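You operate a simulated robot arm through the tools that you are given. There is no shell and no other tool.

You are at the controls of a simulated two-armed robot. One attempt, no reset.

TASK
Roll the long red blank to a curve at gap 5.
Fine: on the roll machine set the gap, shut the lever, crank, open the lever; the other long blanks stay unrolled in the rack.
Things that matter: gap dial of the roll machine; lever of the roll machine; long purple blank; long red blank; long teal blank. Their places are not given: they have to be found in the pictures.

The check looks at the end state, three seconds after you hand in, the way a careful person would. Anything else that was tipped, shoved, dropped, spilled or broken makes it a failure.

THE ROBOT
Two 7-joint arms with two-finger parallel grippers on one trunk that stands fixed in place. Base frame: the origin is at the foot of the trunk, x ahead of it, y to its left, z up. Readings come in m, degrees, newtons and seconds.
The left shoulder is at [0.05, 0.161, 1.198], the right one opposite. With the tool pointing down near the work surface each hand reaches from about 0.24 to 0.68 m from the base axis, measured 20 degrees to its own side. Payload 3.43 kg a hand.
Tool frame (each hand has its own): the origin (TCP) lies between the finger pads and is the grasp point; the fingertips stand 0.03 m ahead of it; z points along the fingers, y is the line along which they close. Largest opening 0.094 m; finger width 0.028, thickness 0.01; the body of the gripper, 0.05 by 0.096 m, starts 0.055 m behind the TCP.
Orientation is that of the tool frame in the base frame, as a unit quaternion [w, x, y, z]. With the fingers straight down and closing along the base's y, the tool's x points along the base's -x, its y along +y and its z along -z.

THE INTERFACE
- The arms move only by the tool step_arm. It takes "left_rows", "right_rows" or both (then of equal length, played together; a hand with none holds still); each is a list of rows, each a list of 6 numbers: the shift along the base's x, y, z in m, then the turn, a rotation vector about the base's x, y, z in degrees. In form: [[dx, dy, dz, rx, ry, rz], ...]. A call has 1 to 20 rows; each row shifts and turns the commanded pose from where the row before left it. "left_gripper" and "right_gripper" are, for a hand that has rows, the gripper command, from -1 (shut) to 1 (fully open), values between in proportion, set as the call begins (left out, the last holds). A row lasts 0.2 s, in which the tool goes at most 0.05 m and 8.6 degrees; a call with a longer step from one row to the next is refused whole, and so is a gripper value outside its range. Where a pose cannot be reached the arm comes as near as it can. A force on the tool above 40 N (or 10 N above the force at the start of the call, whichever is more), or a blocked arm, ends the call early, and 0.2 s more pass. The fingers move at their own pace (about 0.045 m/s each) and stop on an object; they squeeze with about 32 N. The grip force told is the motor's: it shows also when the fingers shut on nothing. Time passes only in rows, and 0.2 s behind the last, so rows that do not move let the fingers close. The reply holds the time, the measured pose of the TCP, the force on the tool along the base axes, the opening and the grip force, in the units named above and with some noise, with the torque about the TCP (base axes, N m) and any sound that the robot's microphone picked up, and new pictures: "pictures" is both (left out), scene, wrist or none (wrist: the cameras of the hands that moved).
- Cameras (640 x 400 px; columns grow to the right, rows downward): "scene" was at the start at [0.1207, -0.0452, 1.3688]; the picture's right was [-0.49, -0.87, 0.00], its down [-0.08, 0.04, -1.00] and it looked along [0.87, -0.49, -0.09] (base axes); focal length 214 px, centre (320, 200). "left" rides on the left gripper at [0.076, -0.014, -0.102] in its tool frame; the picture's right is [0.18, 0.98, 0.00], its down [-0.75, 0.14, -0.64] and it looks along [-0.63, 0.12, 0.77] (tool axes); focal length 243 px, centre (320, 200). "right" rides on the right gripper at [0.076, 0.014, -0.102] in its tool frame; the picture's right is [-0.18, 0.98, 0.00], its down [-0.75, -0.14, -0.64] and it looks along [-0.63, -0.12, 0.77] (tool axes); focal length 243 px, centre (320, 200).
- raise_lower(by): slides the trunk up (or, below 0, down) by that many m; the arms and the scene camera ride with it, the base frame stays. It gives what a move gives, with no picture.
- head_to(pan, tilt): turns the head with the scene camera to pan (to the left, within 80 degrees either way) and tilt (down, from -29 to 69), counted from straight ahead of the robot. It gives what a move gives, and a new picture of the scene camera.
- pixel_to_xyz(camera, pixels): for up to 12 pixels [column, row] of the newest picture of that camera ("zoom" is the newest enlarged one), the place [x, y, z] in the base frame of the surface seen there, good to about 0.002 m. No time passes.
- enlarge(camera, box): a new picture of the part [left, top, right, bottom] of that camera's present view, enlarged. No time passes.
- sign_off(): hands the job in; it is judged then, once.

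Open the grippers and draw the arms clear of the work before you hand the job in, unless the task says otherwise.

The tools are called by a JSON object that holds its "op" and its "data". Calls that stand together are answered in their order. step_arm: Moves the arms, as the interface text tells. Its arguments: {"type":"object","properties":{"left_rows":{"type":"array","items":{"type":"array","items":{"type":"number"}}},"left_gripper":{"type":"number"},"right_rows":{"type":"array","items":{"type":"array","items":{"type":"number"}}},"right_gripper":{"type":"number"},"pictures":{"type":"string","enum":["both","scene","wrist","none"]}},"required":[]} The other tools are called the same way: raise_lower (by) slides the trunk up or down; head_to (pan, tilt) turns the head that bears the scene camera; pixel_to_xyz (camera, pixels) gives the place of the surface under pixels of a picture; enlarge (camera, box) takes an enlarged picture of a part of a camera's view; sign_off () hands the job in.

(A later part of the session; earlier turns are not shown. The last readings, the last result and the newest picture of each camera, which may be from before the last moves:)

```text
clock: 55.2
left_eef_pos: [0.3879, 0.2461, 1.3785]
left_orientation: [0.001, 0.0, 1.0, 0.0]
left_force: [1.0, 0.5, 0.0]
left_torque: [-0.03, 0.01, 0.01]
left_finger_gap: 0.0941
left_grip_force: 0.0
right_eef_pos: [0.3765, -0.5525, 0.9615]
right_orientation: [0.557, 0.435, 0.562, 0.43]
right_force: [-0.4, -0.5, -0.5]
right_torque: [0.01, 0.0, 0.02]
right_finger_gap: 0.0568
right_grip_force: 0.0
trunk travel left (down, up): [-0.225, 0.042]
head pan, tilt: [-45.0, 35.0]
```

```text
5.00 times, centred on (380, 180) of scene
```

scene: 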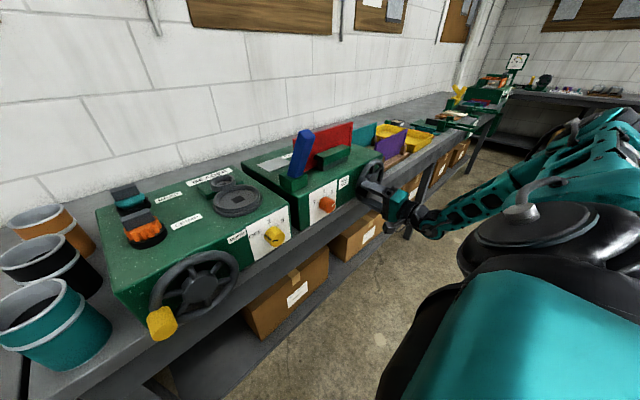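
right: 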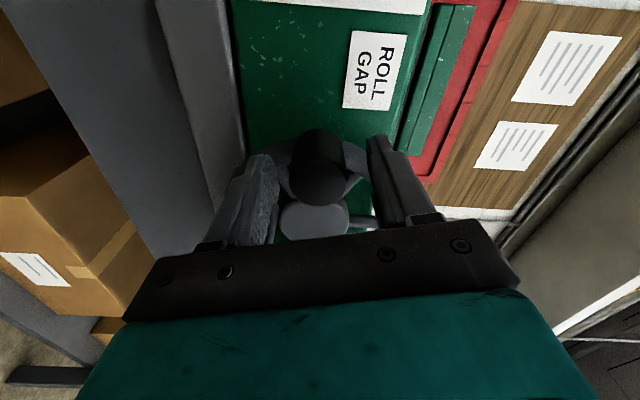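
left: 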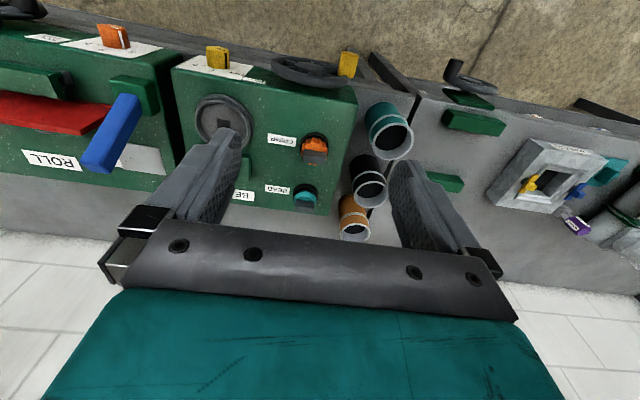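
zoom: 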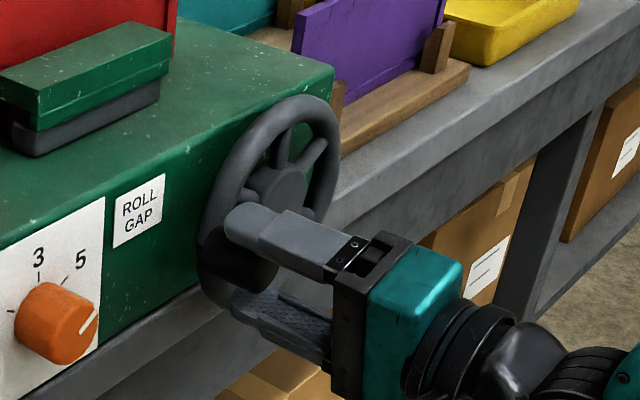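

The handle is centred between the fingers with no reach warning. I'll centre slightly, close, and check the forces.

{"op": "step_arm", "data": {"right_rows": [[0.003, -0.002, -0.0005, 0, 0, 0], [0, 0, 0, 0, 0, 0], [0, 0, 0, 0, 0, 0], [0, 0, 0, 0, 0, 0]], "right_gripper": -1, "pictures": "wrist"}}

```text
clock: 56.2
left_eef_pos: [0.3881, 0.2475, 1.3799]
left_orientation: [-0.001, 0.0, 1.0, 0.0]
left_force: [-0.5, -0.1, -0.1]
left_torque: [-0.02, -0.01, -0.01]
left_finger_gap: 0.094
left_grip_force: 0.0
right_eef_pos: [0.378, -0.5548, 0.9592]
right_orientation: [0.557, 0.435, 0.561, 0.431]
right_force: [-2.0, 1.0, -4.5]
right_torque: [0.16, -0.69, 0.2]
right_finger_gap: 0.0335
right_grip_force: 45.0
trunk travel left (down, up): [-0.225, 0.042]
head pan, tilt: [-45.0, 35.0]
```

right: 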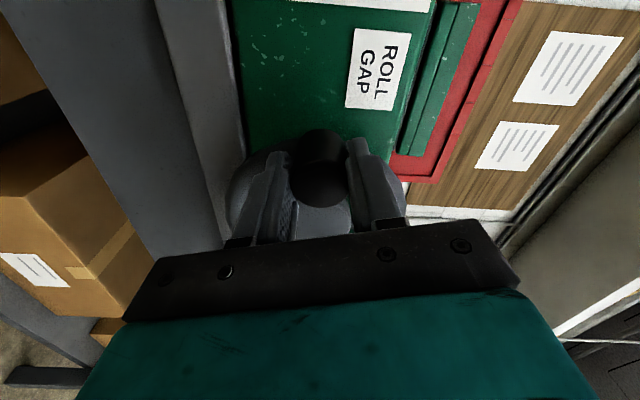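

The handle is gripped. I'll crank clockwise, starting with the first 30° of arc upwards at fixed orientation, and watch the force.

{"op": "step_arm", "data": {"right_rows": [[0, -0.001, 0.0113, 0, 0, 0], [0, -0.0029, 0.0109, 0, 0, 0], [0, -0.0048, 0.0103, 0, 0, 0], [0, 0, 0, 0, 0, 0]], "pictures": "both"}}

{"op": "enlarge", "data": {"camera": "scene", "box": [260, 110, 420, 215]}}

```text
clock: 57.2
left_eef_pos: [0.3898, 0.2463, 1.3791]
left_orientation: [0.0, 0.0, 1.0, 0.0]
left_force: [0.4, 0.6, 0.0]
left_torque: [0.01, 0.03, -0.01]
left_finger_gap: 0.0941
left_grip_force: 0.0
right_eef_pos: [0.3779, -0.5632, 0.9918]
right_orientation: [0.559, 0.434, 0.561, 0.429]
right_force: [3.7, -2.0, -5.6]
right_torque: [0.17, -0.49, 0.02]
right_finger_gap: 0.0332
right_grip_force: 44.8
trunk travel left (down, up): [-0.225, 0.042]
head pan, tilt: [-45.0, 35.0]
```

scene: 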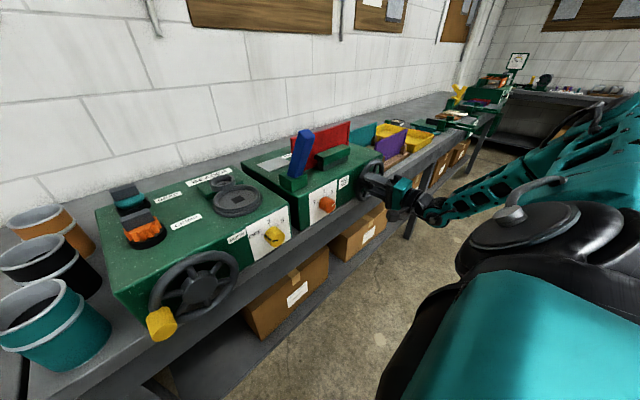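
right: 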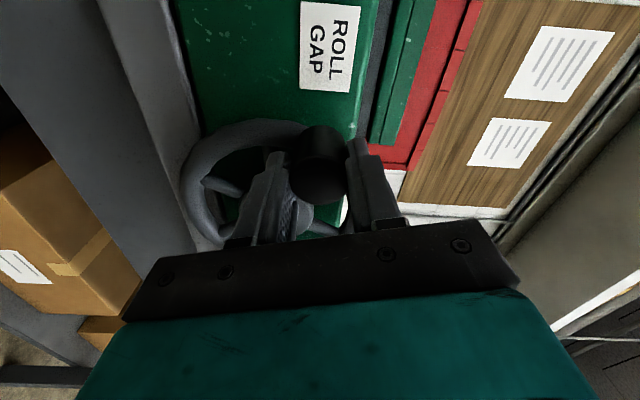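

```text
3.81 times, centred on (340, 162) of scene
```

zoom: 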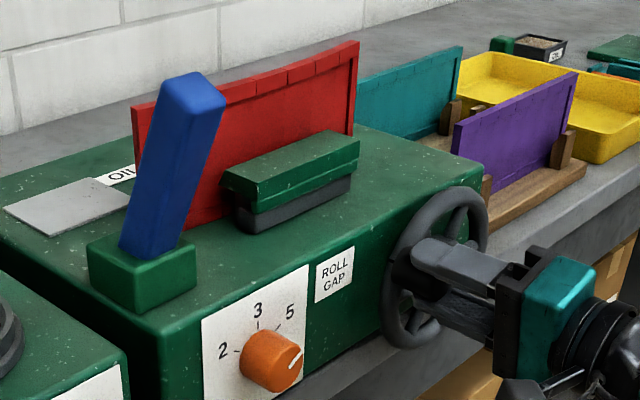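

The wheel turned with only about 7 N. I'll continue to 12 o'clock.

{"op": "step_arm", "data": {"right_rows": [[0, -0.0065, 0.0093, 0, 0, 0], [0, -0.008, 0.008, 0, 0, 0], [0, -0.0093, 0.0065, 0, 0, 0], [0, -0.0103, 0.0048, 0, 0, 0], [0, -0.0109, 0.0029, 0, 0, 0], [0, -0.0113, 0.001, 0, 0, 0], [0, 0, 0, 0, 0, 0]], "pictures": "both"}}

{"op": "enlarge", "data": {"camera": "scene", "box": [260, 110, 420, 215]}}

```text
clock: 58.8
left_eef_pos: [0.3891, 0.2488, 1.3792]
left_orientation: [0.0, -0.001, 1.0, -0.001]
left_force: [-0.4, -0.3, 0.5]
left_torque: [-0.01, -0.04, 0.02]
left_finger_gap: 0.0938
left_grip_force: 0.0
right_eef_pos: [0.3784, -0.6187, 1.0295]
right_orientation: [0.56, 0.431, 0.56, 0.432]
right_force: [6.2, 6.6, 5.5]
right_torque: [0.31, 0.06, 1.23]
right_finger_gap: 0.0332
right_grip_force: 45.0
trunk travel left (down, up): [-0.225, 0.042]
head pan, tilt: [-45.0, 35.0]
```

scene: 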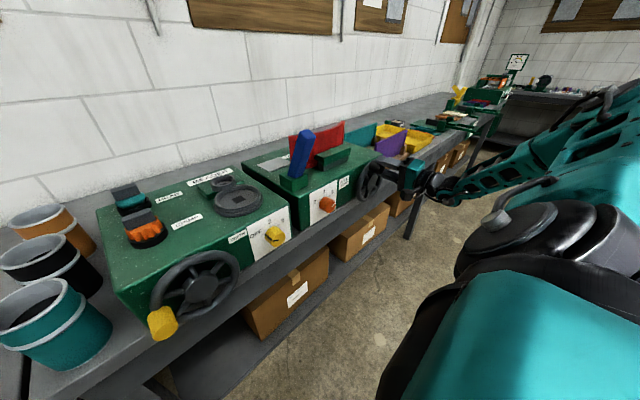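
right: 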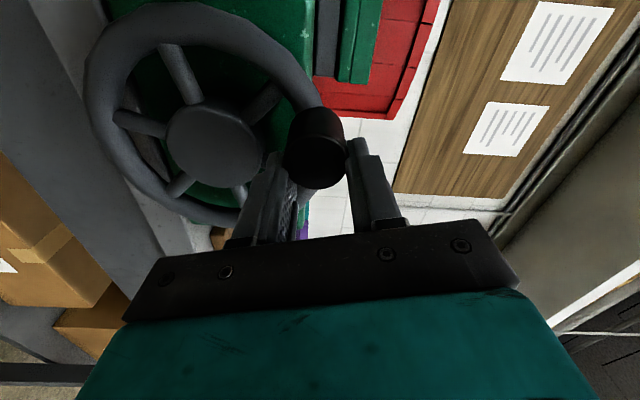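

```text
3.81 times, centred on (340, 162) of scene
```

zoom: 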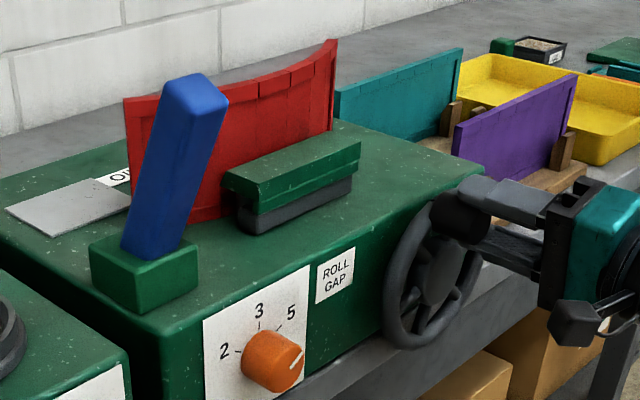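

The red sheet is visibly bending as the crank turns. I'll go on to 3 o'clock in two parts.

{"op": "step_arm", "data": {"right_rows": [[0, -0.0113, -0.001, 0, 0, 0], [0, -0.0109, -0.0029, 0, 0, 0], [0, -0.0103, -0.0048, 0, 0, 0], [0, -0.0093, -0.0065, 0, 0, 0], [0, 0, 0, 0, 0, 0]], "pictures": "scene"}}

{"op": "enlarge", "data": {"camera": "scene", "box": [260, 110, 420, 215]}}

```text
clock: 59.6
left_eef_pos: [0.387, 0.248, 1.3801]
left_orientation: [0.0, 0.0, 1.0, 0.0]
left_force: [-0.4, 0.3, 0.0]
left_torque: [0.02, 0.0, -0.01]
left_finger_gap: 0.0942
left_grip_force: 0.0
right_eef_pos: [0.3794, -0.6541, 1.0314]
right_orientation: [0.57, 0.426, 0.553, 0.433]
right_force: [-2.5, -1.6, 12.3]
right_torque: [0.2, 0.81, 0.35]
right_finger_gap: 0.0321
right_grip_force: 44.8
trunk travel left (down, up): [-0.225, 0.042]
head pan, tilt: [-45.0, 35.0]
stopped in row 3 (right hand): the force on the tool passed its limit at 41 N (the readings are from after the stop); the commanded pose is now the measured one
```

scene: 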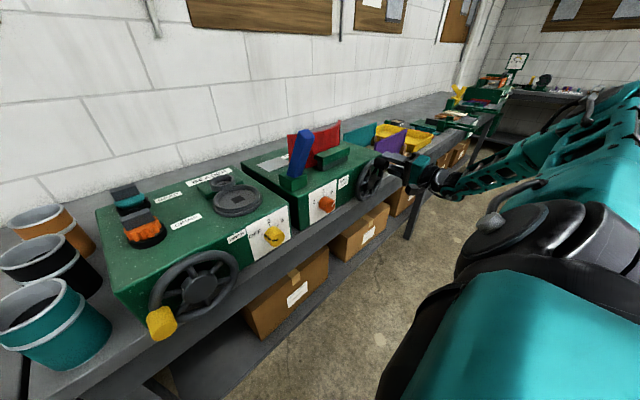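

```text
3.81 times, centred on (340, 162) of scene
```

zoom: 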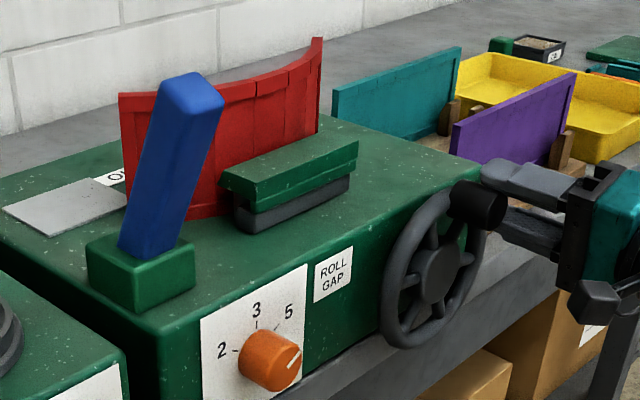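

The call stopped at 41 N with the hand at (0.379, −0.654, 1.031), somewhat off the expected circle. I'll look closer at the handle in the grip and measure where it is.

{"op": "enlarge", "data": {"camera": "scene", "box": [345, 140, 425, 205]}}

{"op": "enlarge", "data": {"camera": "right", "box": [0, 0, 640, 400]}}

```text
6.15 times, centred on (385, 172) of scene
```

zoom: 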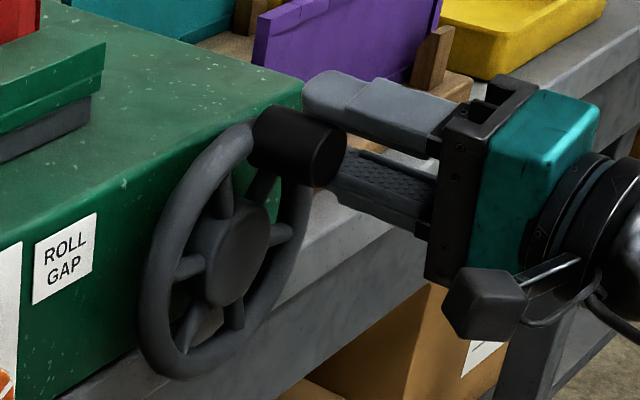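

```text
1.00 times, centred on (320, 200) of right (not enlarged: the box is as wide or as high as the picture)
```

zoom: 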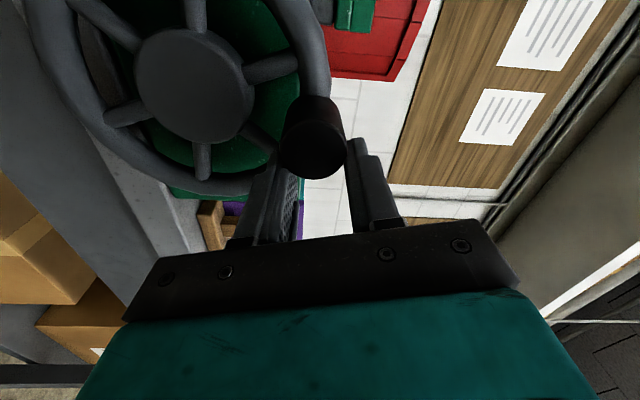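

The handle has slid towards the edge of the pads, since this grip pushes sideways by friction alone. I'll measure its current angle.

{"op": "pixel_to_xyz", "data": {"camera": "right", "pixels": [[312, 155], [300, 155], [330, 155], [312, 140], [195, 85], [150, 85], [245, 85], [195, 40], [195, 135]]}}

{"op": "enlarge", "data": {"camera": "scene", "box": [265, 110, 355, 180]}}

```text
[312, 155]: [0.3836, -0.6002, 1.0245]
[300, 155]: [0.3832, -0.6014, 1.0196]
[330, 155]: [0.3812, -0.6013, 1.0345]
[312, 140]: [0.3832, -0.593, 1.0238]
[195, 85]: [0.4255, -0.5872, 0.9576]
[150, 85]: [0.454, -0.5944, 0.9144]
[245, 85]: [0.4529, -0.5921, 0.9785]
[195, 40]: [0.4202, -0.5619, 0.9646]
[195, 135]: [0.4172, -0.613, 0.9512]
```

```text
5.71 times, centred on (310, 145) of scene
```

zoom: 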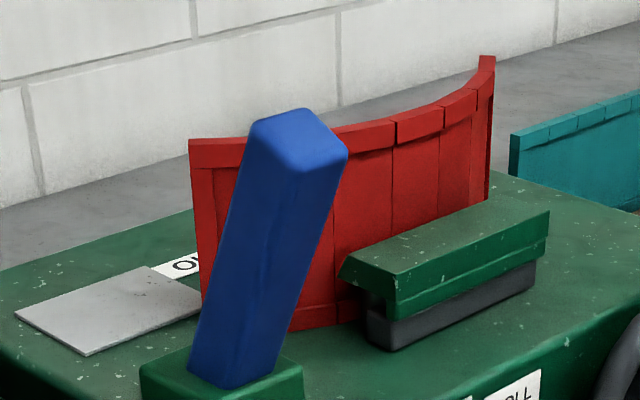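

Those wrist pixels may belong to an older picture. I'll take a fresh one with a null row and measure again.

{"op": "step_arm", "data": {"right_rows": [[0, 0, 0, 0, 0, 0]], "pictures": "both"}}

{"op": "pixel_to_xyz", "data": {"camera": "right", "pixels": [[314, 143], [296, 143], [336, 143], [314, 120], [195, 88], [140, 75], [253, 88], [200, 35], [193, 135]]}}

```text
clock: 60.0
left_eef_pos: [0.3881, 0.2476, 1.3789]
left_orientation: [0.001, 0.0, 1.0, -0.001]
left_force: [-0.2, 0.2, -1.0]
left_torque: [-0.01, -0.01, -0.03]
left_finger_gap: 0.0941
left_grip_force: 0.0
right_eef_pos: [0.3795, -0.6548, 1.0314]
right_orientation: [0.571, 0.427, 0.553, 0.431]
right_force: [-1.3, -7.8, 17.1]
right_torque: [0.01, 0.81, -0.75]
right_finger_gap: 0.0317
right_grip_force: 44.9
trunk travel left (down, up): [-0.225, 0.042]
head pan, tilt: [-45.0, 35.0]
```

scene: 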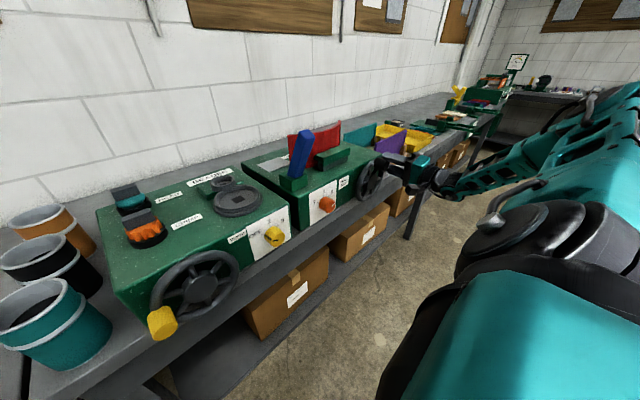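
right: 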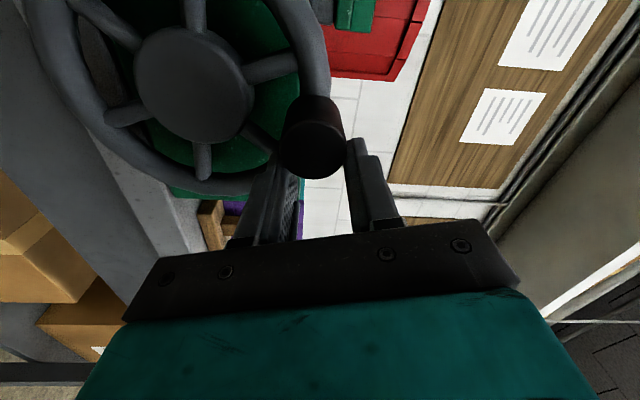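

```text
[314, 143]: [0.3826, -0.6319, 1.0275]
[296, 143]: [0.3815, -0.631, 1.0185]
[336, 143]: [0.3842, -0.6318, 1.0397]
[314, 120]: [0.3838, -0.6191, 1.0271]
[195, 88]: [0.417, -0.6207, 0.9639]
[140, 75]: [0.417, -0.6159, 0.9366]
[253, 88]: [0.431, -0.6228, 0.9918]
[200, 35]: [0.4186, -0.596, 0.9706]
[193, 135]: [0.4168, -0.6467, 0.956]
```

The handle is at about 101° around hub (−0.621, 0.963), and my fingers slid 2 cm past it. I'll open, back off, and roll towards a grip that closes along the direction of motion.

{"op": "step_arm", "data": {"right_rows": [[0, 0, 0, 0, 0, 0], [0, 0, 0, 0, 0, 0], [0, 0, 0, 0, 0, 0], [-0.02, 0, 0, 0, 0, 0], [-0.025, 0, 0, 0, 0, 0], [0, 0, 0, 0, 0, 0]], "right_gripper": 0.3, "pictures": "both"}}

{"op": "enlarge", "data": {"camera": "scene", "box": [260, 110, 420, 215]}}

```text
clock: 61.4
left_eef_pos: [0.3882, 0.2463, 1.3798]
left_orientation: [0.0, 0.001, 1.0, 0.0]
left_force: [-0.2, -0.3, -0.5]
left_torque: [-0.01, -0.01, 0.01]
left_finger_gap: 0.0941
left_grip_force: 0.0
right_eef_pos: [0.3354, -0.6544, 1.0278]
right_orientation: [0.567, 0.427, 0.555, 0.433]
right_force: [0.0, -0.3, 1.0]
right_torque: [0.05, 0.02, -0.03]
right_finger_gap: 0.0611
right_grip_force: 0.0
trunk travel left (down, up): [-0.225, 0.042]
head pan, tilt: [-45.0, 35.0]
```

scene: 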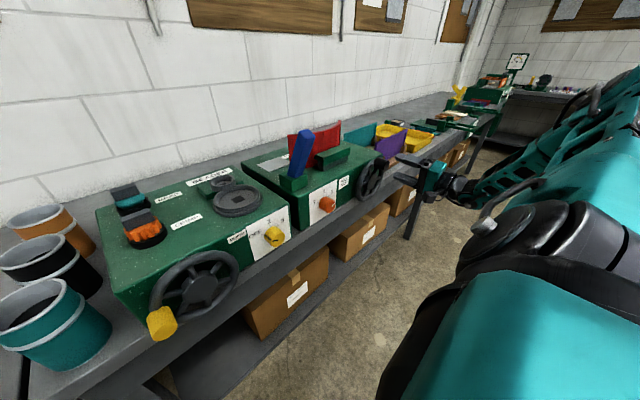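
right: 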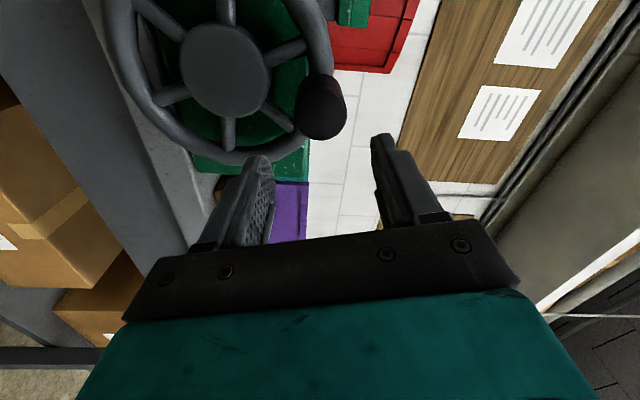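

```text
3.81 times, centred on (340, 162) of scene
```

zoom: 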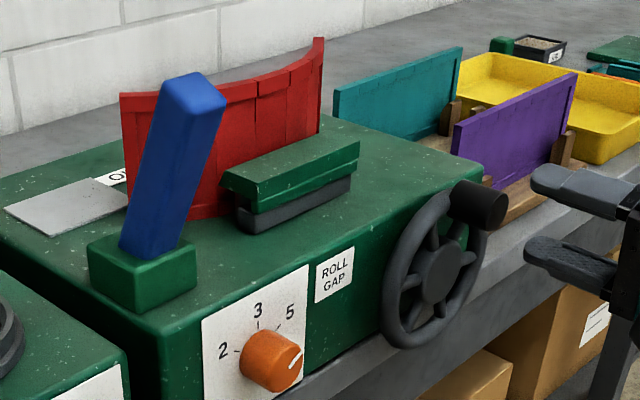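

The wheel stayed put. I'll re-measure the handle face and hub from this clear wrist view.

{"op": "pixel_to_xyz", "data": {"camera": "right", "pixels": [[322, 112], [302, 112], [342, 112], [322, 92], [320, 132], [225, 70], [185, 60], [265, 75], [228, 30], [222, 112]]}}

{"op": "step_arm", "data": {"right_rows": [[0, 0.003, 0, 7.5, 0, 0], [0, 0.003, 0, 7.5, 0, 0], [0, 0.003, 0, 7.5, 0, 0], [0, 0.003, 0, 7.5, 0, 0], [0, 0.003, 0, 7.5, 0, 0], [0, 0.003, 0, 7.5, 0, 0], [0, 0, 0, 0, 0, 0]], "pictures": "both"}}

```text
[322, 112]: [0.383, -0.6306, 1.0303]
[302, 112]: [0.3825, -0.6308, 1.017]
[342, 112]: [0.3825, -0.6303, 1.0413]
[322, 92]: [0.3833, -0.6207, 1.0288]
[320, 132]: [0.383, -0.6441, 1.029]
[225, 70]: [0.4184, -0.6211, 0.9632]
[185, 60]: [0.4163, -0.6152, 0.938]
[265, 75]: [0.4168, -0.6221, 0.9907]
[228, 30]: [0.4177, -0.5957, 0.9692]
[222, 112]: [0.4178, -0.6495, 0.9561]
```

```text
clock: 63.0
left_eef_pos: [0.389, 0.2473, 1.3786]
left_orientation: [0.0, -0.001, 1.0, 0.001]
left_force: [-0.3, 0.1, 0.9]
left_torque: [0.0, 0.01, -0.04]
left_finger_gap: 0.0939
left_grip_force: 0.2
right_eef_pos: [0.3341, -0.6345, 1.0275]
right_orientation: [0.359, 0.614, 0.347, 0.611]
right_force: [-0.5, -0.2, -0.8]
right_torque: [0.0, 0.0, 0.01]
right_finger_gap: 0.0612
right_grip_force: 0.0
trunk travel left (down, up): [-0.225, 0.042]
head pan, tilt: [-45.0, 35.0]
```

scene: 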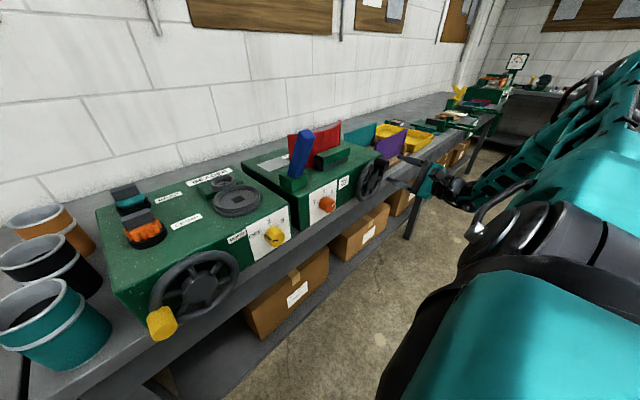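
right: 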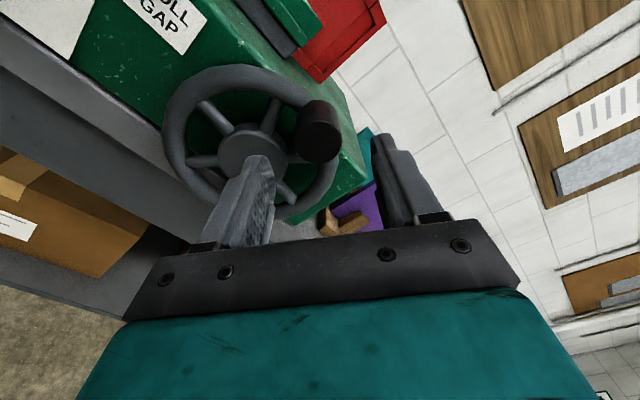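

Rolling to 120° here is fine, and the handle centre is (−0.632, 1.029). I'll test rolling to 180° while backed off.

{"op": "step_arm", "data": {"right_rows": [[0, 0, 0, 7.5, 0, 0], [0, 0, 0, 7.5, 0, 0], [0, 0, 0, 7.5, 0, 0], [0, 0, 0, 7.5, 0, 0], [0, 0, 0, 7.5, 0, 0], [0, 0, 0, 7.5, 0, 0], [0, 0, 0, 7.5, 0, 0], [0, 0, 0, 7.5, 0, 0], [0, 0, 0, 0, 0, 0]], "pictures": "both"}}

```text
clock: 65.0
left_eef_pos: [0.3878, 0.247, 1.3789]
left_orientation: [0.0, 0.0, 1.0, 0.0]
left_force: [-0.3, 0.4, 0.8]
left_torque: [-0.01, 0.03, 0.02]
left_finger_gap: 0.0938
left_grip_force: 0.1
right_eef_pos: [0.3354, -0.6349, 1.0287]
right_orientation: [0.005, 0.711, -0.005, 0.703]
right_force: [-0.5, 1.1, 0.5]
right_torque: [-0.02, -0.02, -0.01]
right_finger_gap: 0.0611
right_grip_force: 0.1
trunk travel left (down, up): [-0.225, 0.042]
head pan, tilt: [-45.0, 35.0]
```

scene: 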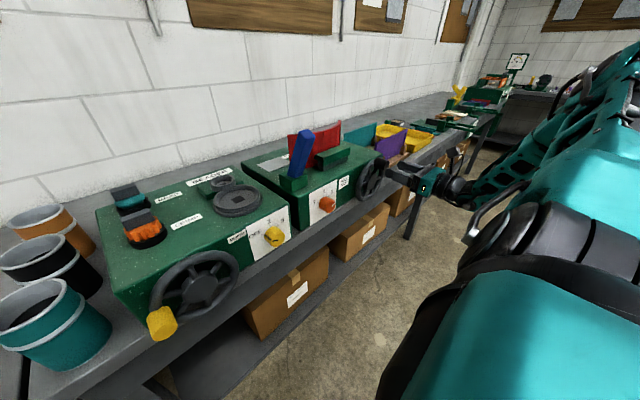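
right: 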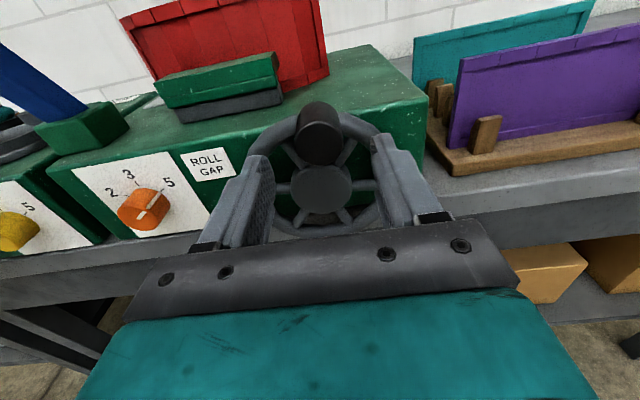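

Roll 180° works and gives a clear view: the handle is at (320,125), just past the top, with the hub at (320,190). I'll move in, close along y, and push clockwise with the finger face.

{"op": "step_arm", "data": {"right_rows": [[0.015, 0.002, 0, 0, 0, 0], [0.015, 0.001, 0, 0, 0, 0], [0.014, 0, 0, 0, 0, 0], [0, 0, 0, 0, 0, 0]], "pictures": "wrist"}}

{"op": "step_arm", "data": {"right_rows": [[0, 0, 0, 0, 0, 0], [0, 0, 0, 0, 0, 0], [0, 0, 0, 0, 0, 0], [0, 0, 0, 0, 0, 0]], "right_gripper": -1, "pictures": "wrist"}}

```text
clock: 66.0
left_eef_pos: [0.3889, 0.2467, 1.3797]
left_orientation: [0.0, 0.0, 1.0, 0.0]
left_force: [0.2, -0.3, 0.2]
left_torque: [0.0, 0.0, 0.01]
left_finger_gap: 0.0938
left_grip_force: 0.0
right_eef_pos: [0.3791, -0.6327, 1.0277]
right_orientation: [0.006, 0.711, -0.005, 0.703]
right_force: [-0.5, 0.3, 1.3]
right_torque: [0.01, -0.01, 0.02]
right_finger_gap: 0.0613
right_grip_force: 0.1
trunk travel left (down, up): [-0.225, 0.042]
head pan, tilt: [-45.0, 35.0]
```

right: 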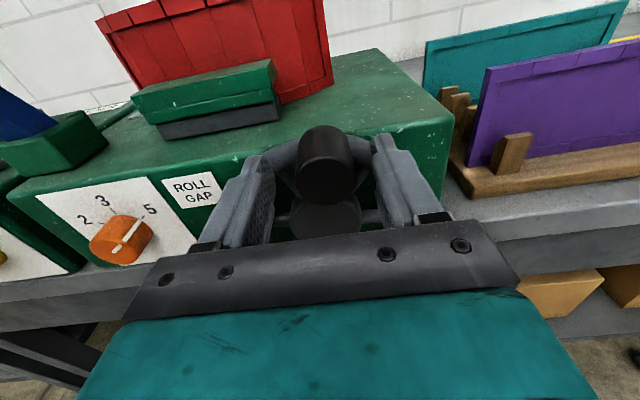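

```text
clock: 67.0
left_eef_pos: [0.3881, 0.2468, 1.3793]
left_orientation: [0.0, -0.001, 1.0, 0.0]
left_force: [0.0, 0.5, -0.6]
left_torque: [0.02, 0.02, -0.02]
left_finger_gap: 0.0939
left_grip_force: 0.0
right_eef_pos: [0.3792, -0.6324, 1.0274]
right_orientation: [0.006, 0.711, -0.004, 0.703]
right_force: [1.3, -8.8, 4.5]
right_torque: [-0.51, 0.4, 0.84]
right_finger_gap: 0.0339
right_grip_force: 44.9
trunk travel left (down, up): [-0.225, 0.042]
head pan, tilt: [-45.0, 35.0]
```

right: 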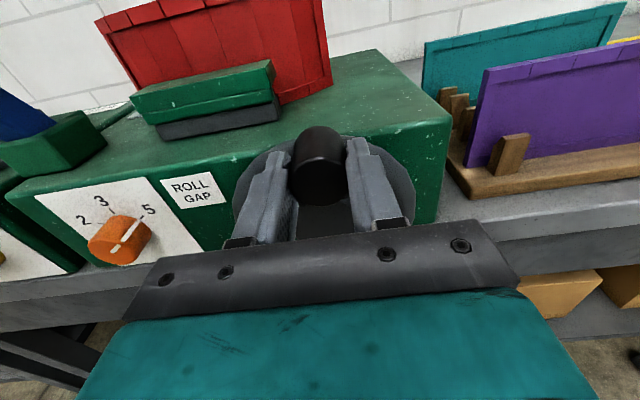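

The handle is firmly gripped. I'll continue the arc clockwise from 100° in small steps.

{"op": "step_arm", "data": {"right_rows": [[0, -0.0056, -0.0012, 0, 0, 0], [0, -0.0055, -0.0018, 0, 0, 0], [0, -0.0053, -0.0022, 0, 0, 0], [0, -0.0051, -0.0027, 0, 0, 0], [0, 0, 0, 0, 0, 0]], "pictures": "both"}}

{"op": "enlarge", "data": {"camera": "scene", "box": [260, 110, 420, 215]}}

```text
clock: 68.2
left_eef_pos: [0.3887, 0.2485, 1.3786]
left_orientation: [0.0, 0.0, 1.0, -0.001]
left_force: [0.4, 1.0, 1.2]
left_torque: [-0.01, 0.03, -0.03]
left_finger_gap: 0.0942
left_grip_force: 0.1
right_eef_pos: [0.3783, -0.6541, 1.0201]
right_orientation: [0.005, 0.712, -0.004, 0.702]
right_force: [3.8, 5.2, 0.8]
right_torque: [0.31, -0.3, 1.12]
right_finger_gap: 0.0336
right_grip_force: 44.9
trunk travel left (down, up): [-0.225, 0.042]
head pan, tilt: [-45.0, 35.0]
```

scene: 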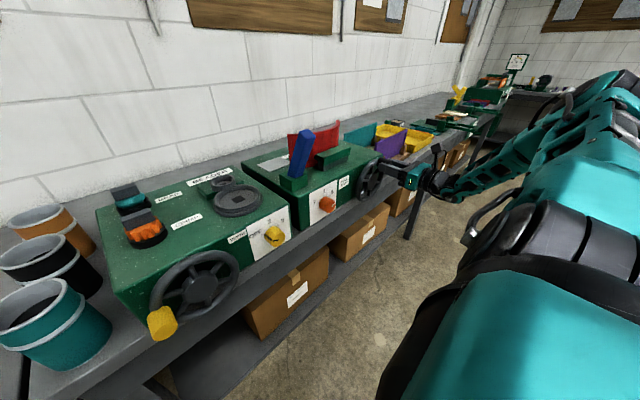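
right: 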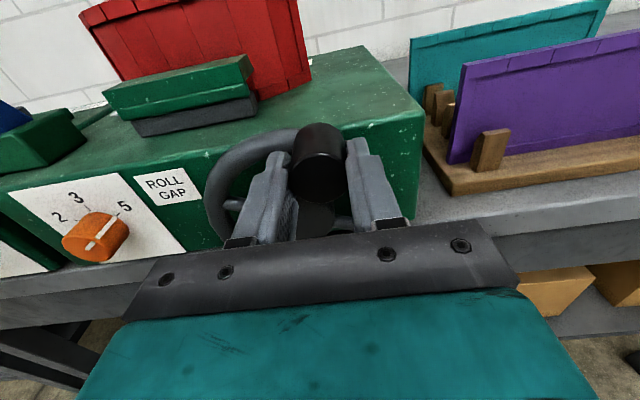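

```text
3.81 times, centred on (340, 162) of scene
```

zoom: 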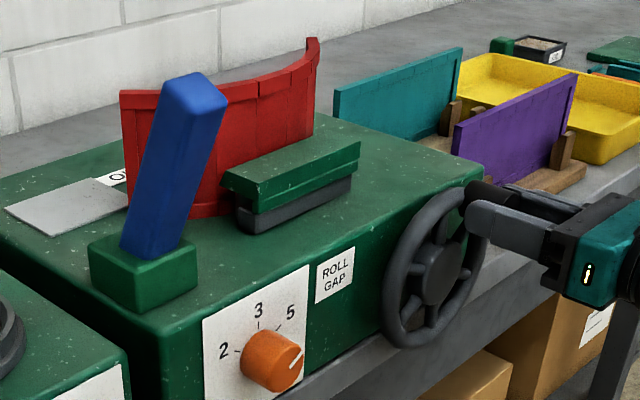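

The crank moves freely (about 6 N) and the sheet keeps curving. I'll continue while rolling the hand with the crank, checking reach.

{"op": "step_arm", "data": {"right_rows": [[0, -0.0049, -0.0031, 5, 0, 0], [0, -0.0046, -0.0035, 5, 0, 0], [0, -0.0042, -0.0039, 5, 0, 0], [0, -0.0039, -0.0042, 5, 0, 0], [0, 0, 0, 0, 0, 0]], "pictures": "wrist"}}

{"op": "enlarge", "data": {"camera": "scene", "box": [260, 110, 420, 215]}}

```text
clock: 69.4
left_eef_pos: [0.389, 0.2476, 1.3786]
left_orientation: [0.0, 0.0, 1.0, 0.0]
left_force: [-0.4, 0.6, 0.1]
left_torque: [0.01, -0.05, 0.0]
left_finger_gap: 0.0944
left_grip_force: 0.1
right_eef_pos: [0.3788, -0.6732, 1.0073]
right_orientation: [-0.117, 0.7, -0.127, 0.693]
right_force: [7.5, -5.9, 7.7]
right_torque: [0.05, 0.41, 1.28]
right_finger_gap: 0.0335
right_grip_force: 44.7
trunk travel left (down, up): [-0.225, 0.042]
head pan, tilt: [-45.0, 35.0]
```

right: 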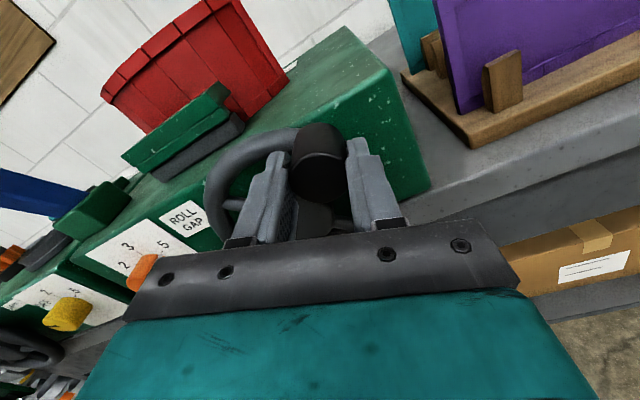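

```text
3.81 times, centred on (340, 162) of scene
```

zoom: 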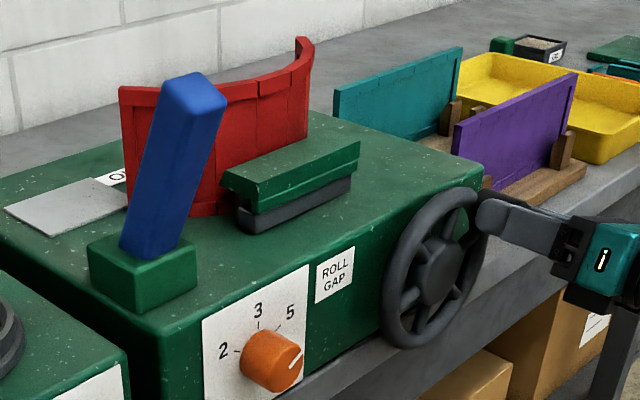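

Reach is still good at roll 200°. I'll go on to the 3 o'clock position.

{"op": "step_arm", "data": {"right_rows": [[0, -0.0035, -0.0046, 5, 0, 0], [0, -0.0031, -0.0049, 5, 0, 0], [0, -0.0027, -0.0051, 5, 0, 0], [0, -0.0022, -0.0053, 5, 0, 0], [0, 0, 0, 0, 0, 0]], "pictures": "both"}}

{"op": "enlarge", "data": {"camera": "scene", "box": [260, 110, 420, 215]}}

```text
clock: 70.6
left_eef_pos: [0.3882, 0.2459, 1.3802]
left_orientation: [0.0, 0.0, 1.0, 0.001]
left_force: [0.2, 0.4, -0.3]
left_torque: [0.0, -0.04, 0.01]
left_finger_gap: 0.0939
left_grip_force: 0.0
right_eef_pos: [0.3792, -0.686, 0.9866]
right_orientation: [-0.238, 0.668, -0.246, 0.661]
right_force: [7.5, -23.5, 10.8]
right_torque: [-0.08, -0.79, 0.68]
right_finger_gap: 0.0337
right_grip_force: 44.8
trunk travel left (down, up): [-0.225, 0.042]
head pan, tilt: [-45.0, 35.0]
```

scene: 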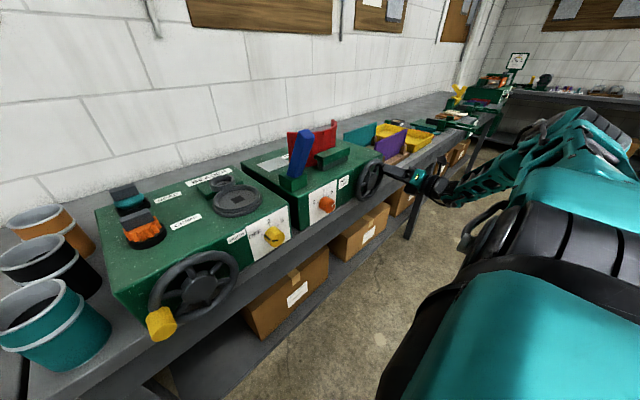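
right: 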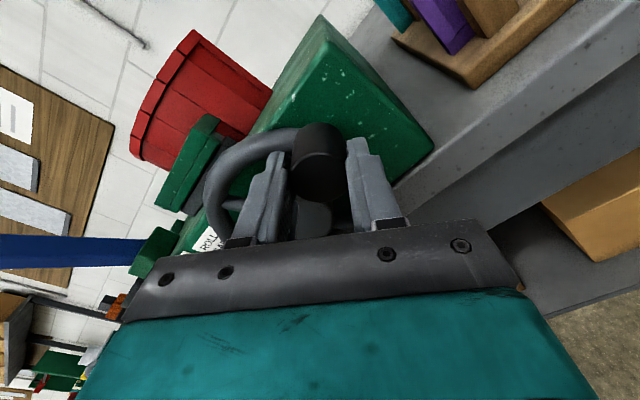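

```text
3.81 times, centred on (340, 162) of scene
```

zoom: 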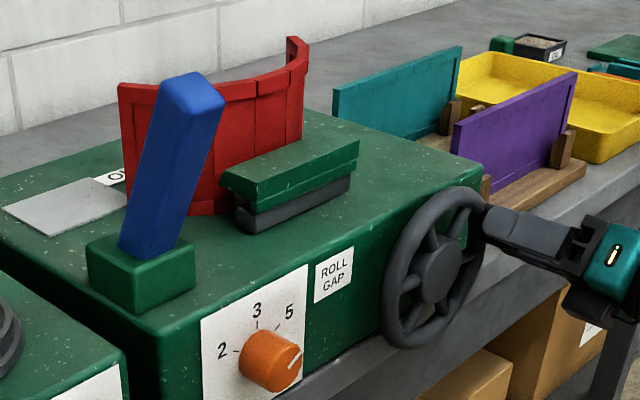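

The side force shows the true circle is slightly bigger; refitting gives centre (−0.624, 0.961) and radius 0.068. I'll continue along the corrected arc with the hand rolling along.

{"op": "step_arm", "data": {"right_rows": [[0, -0.0027, -0.0046, 5, 0, 0], [0, -0.0018, -0.0069, 6, 0, 0], [0, -0.0011, -0.007, 6, 0, 0], [0, -0.0004, -0.0071, 6, 0, 0], [0, 0, 0, 0, 0, 0]], "pictures": "both"}}

{"op": "enlarge", "data": {"camera": "scene", "box": [260, 110, 420, 215]}}

```text
clock: 71.8
left_eef_pos: [0.3888, 0.2452, 1.3798]
left_orientation: [0.001, 0.0, 1.0, 0.001]
left_force: [0.5, 0.0, -0.2]
left_torque: [0.02, -0.03, -0.02]
left_finger_gap: 0.0941
left_grip_force: 0.0
right_eef_pos: [0.3792, -0.6906, 0.9594]
right_orientation: [-0.367, 0.607, -0.373, 0.597]
right_force: [2.8, -19.9, 4.1]
right_torque: [-0.06, -1.16, -0.43]
right_finger_gap: 0.0336
right_grip_force: 44.9
trunk travel left (down, up): [-0.225, 0.042]
head pan, tilt: [-45.0, 35.0]
```

scene: 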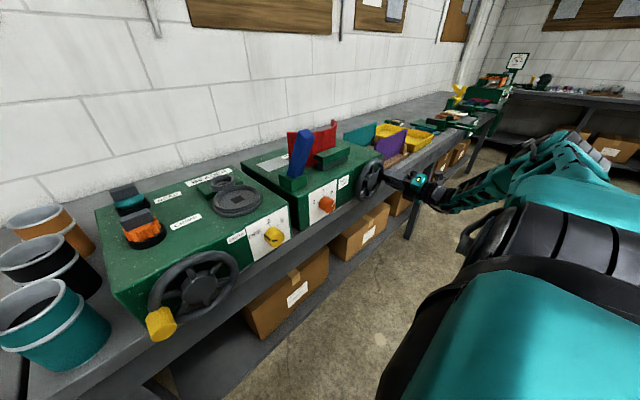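
right: 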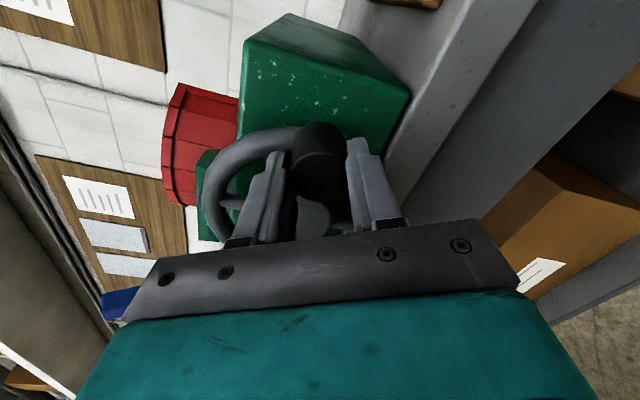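

```text
3.81 times, centred on (340, 162) of scene
```

zoom: 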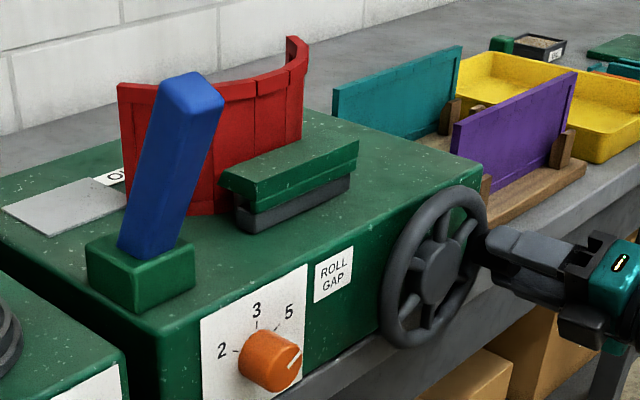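

The sheet's end is at (298,36), nearly the same as at 160°, so the curve may be complete; I'll keep cranking to finish a full turn and make sure.

{"op": "step_arm", "data": {"right_rows": [[0, -0.001, -0.0056, 4, 0, 0], [0, -0.001, -0.0056, 4, 0, 0], [0, 0.001, -0.0058, 4, 0, 0], [0, 0.0021, -0.0057, 4, 0, 0], [0, 0, 0, 0, 0, 0]], "pictures": "both"}}

{"op": "enlarge", "data": {"camera": "scene", "box": [260, 110, 420, 215]}}

```text
clock: 72.6
left_eef_pos: [0.3856, 0.2512, 1.3804]
left_orientation: [0.003, 0.0, 1.0, -0.001]
left_force: [-0.8, -0.9, 0.8]
left_torque: [-0.02, -0.03, -0.02]
left_finger_gap: 0.094
left_grip_force: 0.0
right_eef_pos: [0.3784, -0.6884, 0.9582]
right_orientation: [-0.43, 0.567, -0.416, 0.567]
right_force: [-16.2, 14.0, 16.2]
right_torque: [0.02, 0.76, 0.72]
right_finger_gap: 0.0338
right_grip_force: 45.9
trunk travel left (down, up): [-0.225, 0.042]
head pan, tilt: [-45.0, 35.0]
stopped in row 4 (right hand): the force on the tool passed its limit at 42 N (the readings are from after the stop); the commanded pose is now the measured one
```

scene: 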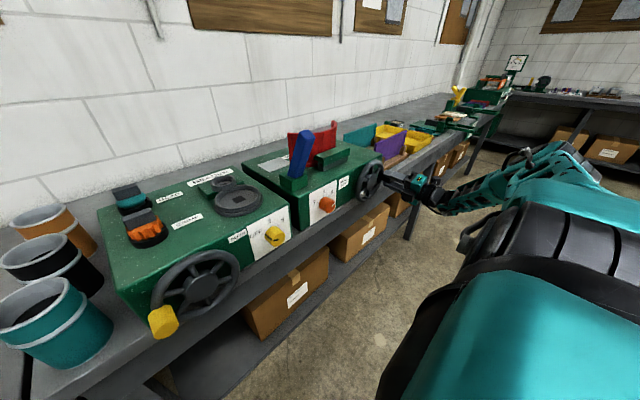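
right: 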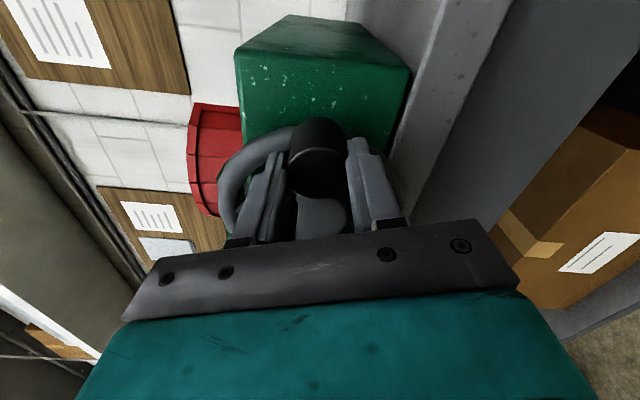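

```text
3.81 times, centred on (340, 162) of scene
```

zoom: 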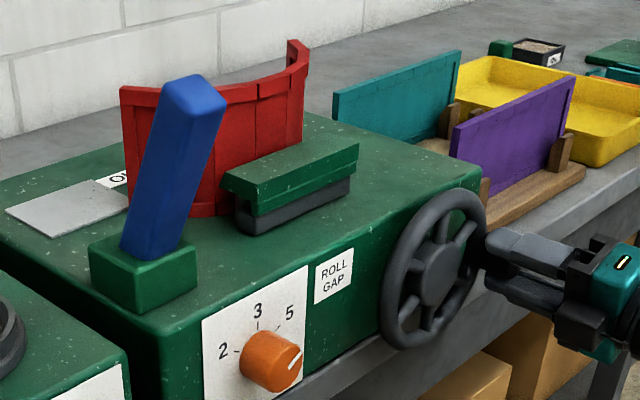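

The arm stopped at 42 N with the handle at about 3 o'clock (180°), and no reach warning this time. It could be the crank's end stop, so I'll release, back off and look.

{"op": "step_arm", "data": {"right_rows": [[0, 0, 0, 0, 0, 0], [0, 0, 0, 0, 0, 0], [0, 0, 0, 0, 0, 0], [-0.02, 0, 0, 0, 0, 0], [-0.03, 0, 0, 0, 0, 0], [0, 0, 0, 0, 0, 0]], "right_gripper": 0.3, "pictures": "both"}}

{"op": "enlarge", "data": {"camera": "scene", "box": [260, 110, 420, 215]}}

{"op": "enlarge", "data": {"camera": "scene", "box": [265, 110, 355, 180]}}

```text
clock: 74.0
left_eef_pos: [0.3872, 0.2477, 1.3788]
left_orientation: [0.0, 0.001, 1.0, 0.001]
left_force: [-0.8, 0.1, -0.4]
left_torque: [-0.01, 0.0, -0.01]
left_finger_gap: 0.0938
left_grip_force: 0.0
right_eef_pos: [0.3336, -0.6894, 0.9512]
right_orientation: [-0.428, 0.567, -0.421, 0.564]
right_force: [-0.8, 0.5, 0.1]
right_torque: [0.01, 0.02, 0.0]
right_finger_gap: 0.0611
right_grip_force: 0.0
trunk travel left (down, up): [-0.225, 0.042]
head pan, tilt: [-45.0, 35.0]
```

scene: 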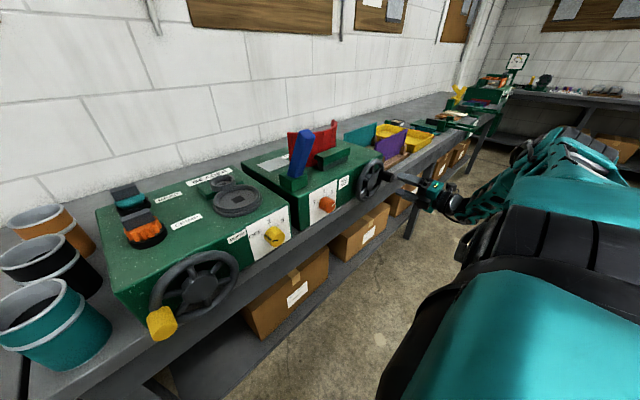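
right: 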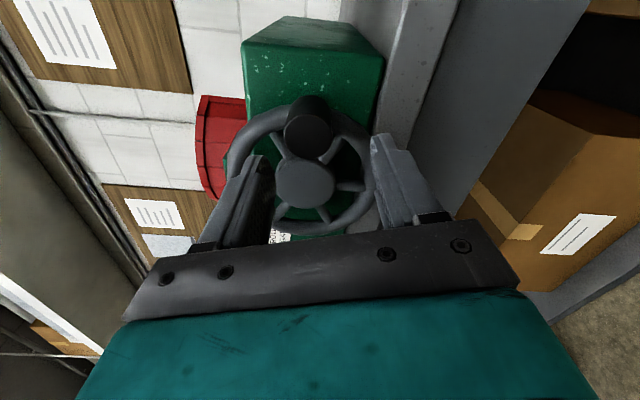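

```text
3.81 times, centred on (340, 162) of scene
```

zoom: 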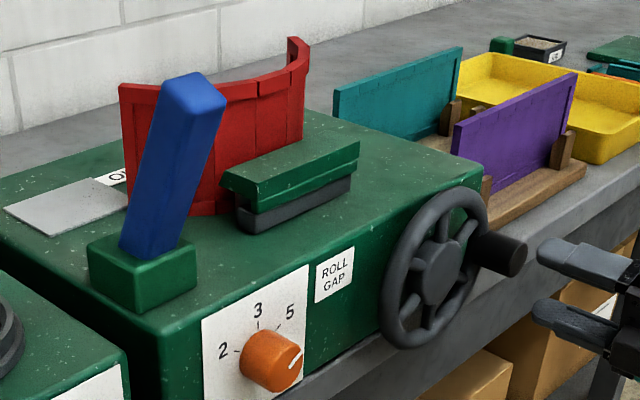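

```text
5.71 times, centred on (310, 145) of scene
```

zoom: 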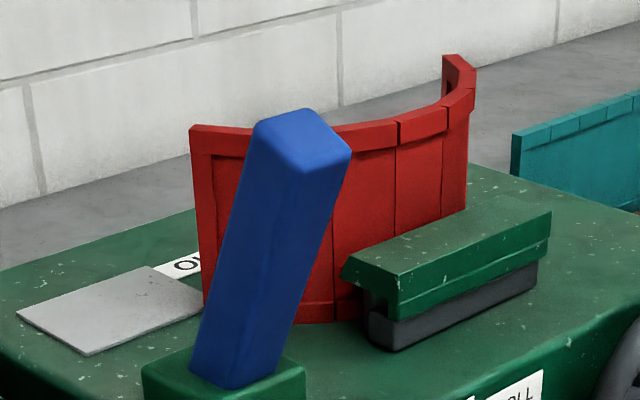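

The sheet is strongly curved. I'll measure where the handle stopped.

{"op": "pixel_to_xyz", "data": {"camera": "right", "pixels": [[307, 130], [290, 128], [325, 130], [307, 112], [305, 148], [305, 180], [278, 180], [333, 183], [306, 160], [304, 205]]}}

{"op": "pixel_to_xyz", "data": {"camera": "zoom", "pixels": [[215, 128], [300, 125], [360, 133], [395, 124], [440, 110], [452, 95], [446, 57], [470, 80], [195, 128]]}}

```text
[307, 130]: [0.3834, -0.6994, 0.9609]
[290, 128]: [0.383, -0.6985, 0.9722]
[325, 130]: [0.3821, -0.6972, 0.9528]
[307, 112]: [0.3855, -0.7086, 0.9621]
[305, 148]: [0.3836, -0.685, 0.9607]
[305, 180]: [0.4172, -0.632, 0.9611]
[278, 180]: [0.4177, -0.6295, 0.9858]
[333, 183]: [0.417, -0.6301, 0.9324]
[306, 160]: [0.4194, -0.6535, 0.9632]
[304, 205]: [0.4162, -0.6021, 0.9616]
```

```text
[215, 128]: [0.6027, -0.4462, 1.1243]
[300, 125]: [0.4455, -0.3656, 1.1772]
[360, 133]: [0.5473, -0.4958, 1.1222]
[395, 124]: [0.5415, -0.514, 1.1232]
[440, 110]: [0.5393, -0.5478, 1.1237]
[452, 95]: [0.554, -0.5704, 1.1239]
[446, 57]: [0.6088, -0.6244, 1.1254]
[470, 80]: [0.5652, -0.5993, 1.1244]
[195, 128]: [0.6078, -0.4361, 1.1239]
```

The handle is at (−0.697, 0.961), exactly 180° from its start. I'll re-grip it centred and push down gently to see whether it's a real end stop.

{"op": "step_arm", "data": {"right_rows": [[0, -0.0075, 0.0095, 0, 0, 0], [0.015, 0, 0, 0, 0, 0], [0.015, 0, 0, 0, 0, 0], [0.015, 0, 0, 0, 0, 0], [0, 0, 0, 0, 0, 0]], "pictures": "wrist"}}

{"op": "step_arm", "data": {"right_rows": [[0, 0, 0, 0, 0, 0], [0, 0, 0, 0, 0, 0], [0, 0, 0, 0, 0, 0], [0, 0, 0, 0, 0, 0]], "right_gripper": -1, "pictures": "wrist"}}

```text
clock: 75.2
left_eef_pos: [0.3876, 0.2469, 1.3795]
left_orientation: [0.0, 0.0, 1.0, 0.0]
left_force: [0.6, 0.7, 0.2]
left_torque: [0.0, -0.04, -0.01]
left_finger_gap: 0.0939
left_grip_force: 0.0
right_eef_pos: [0.3766, -0.6988, 0.9617]
right_orientation: [-0.427, 0.568, -0.421, 0.564]
right_force: [0.1, -0.2, -0.2]
right_torque: [-0.02, -0.01, 0.0]
right_finger_gap: 0.061
right_grip_force: 0.1
trunk travel left (down, up): [-0.225, 0.042]
head pan, tilt: [-45.0, 35.0]
```

right: 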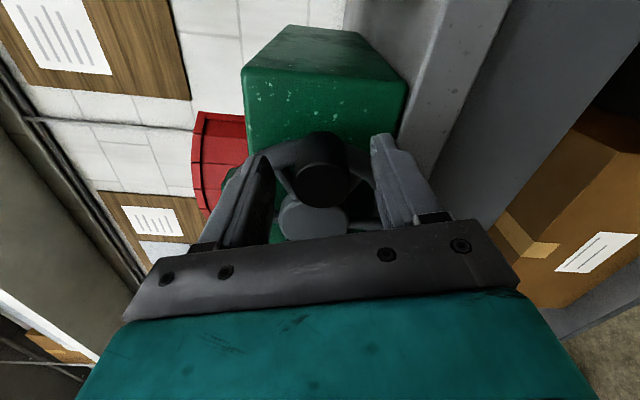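

```text
clock: 76.2
left_eef_pos: [0.3895, 0.2479, 1.3788]
left_orientation: [0.0, 0.0, 1.0, 0.0]
left_force: [0.2, 0.0, 0.1]
left_torque: [0.02, -0.01, -0.01]
left_finger_gap: 0.0942
left_grip_force: 0.1
right_eef_pos: [0.3766, -0.6985, 0.9622]
right_orientation: [-0.428, 0.566, -0.421, 0.564]
right_force: [0.7, -0.9, 0.7]
right_torque: [0.1, 0.4, -0.31]
right_finger_gap: 0.0336
right_grip_force: 45.3
trunk travel left (down, up): [-0.225, 0.042]
head pan, tilt: [-45.0, 35.0]
```

right: 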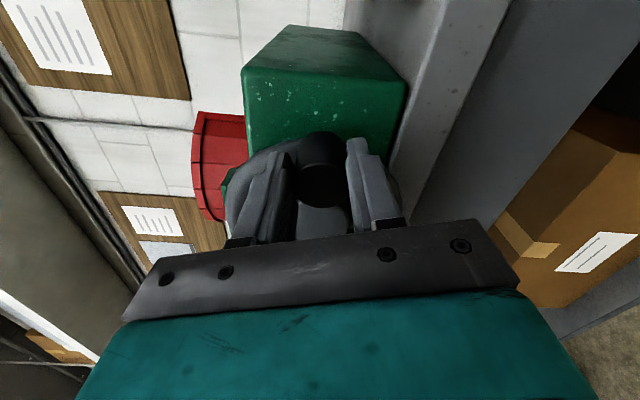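

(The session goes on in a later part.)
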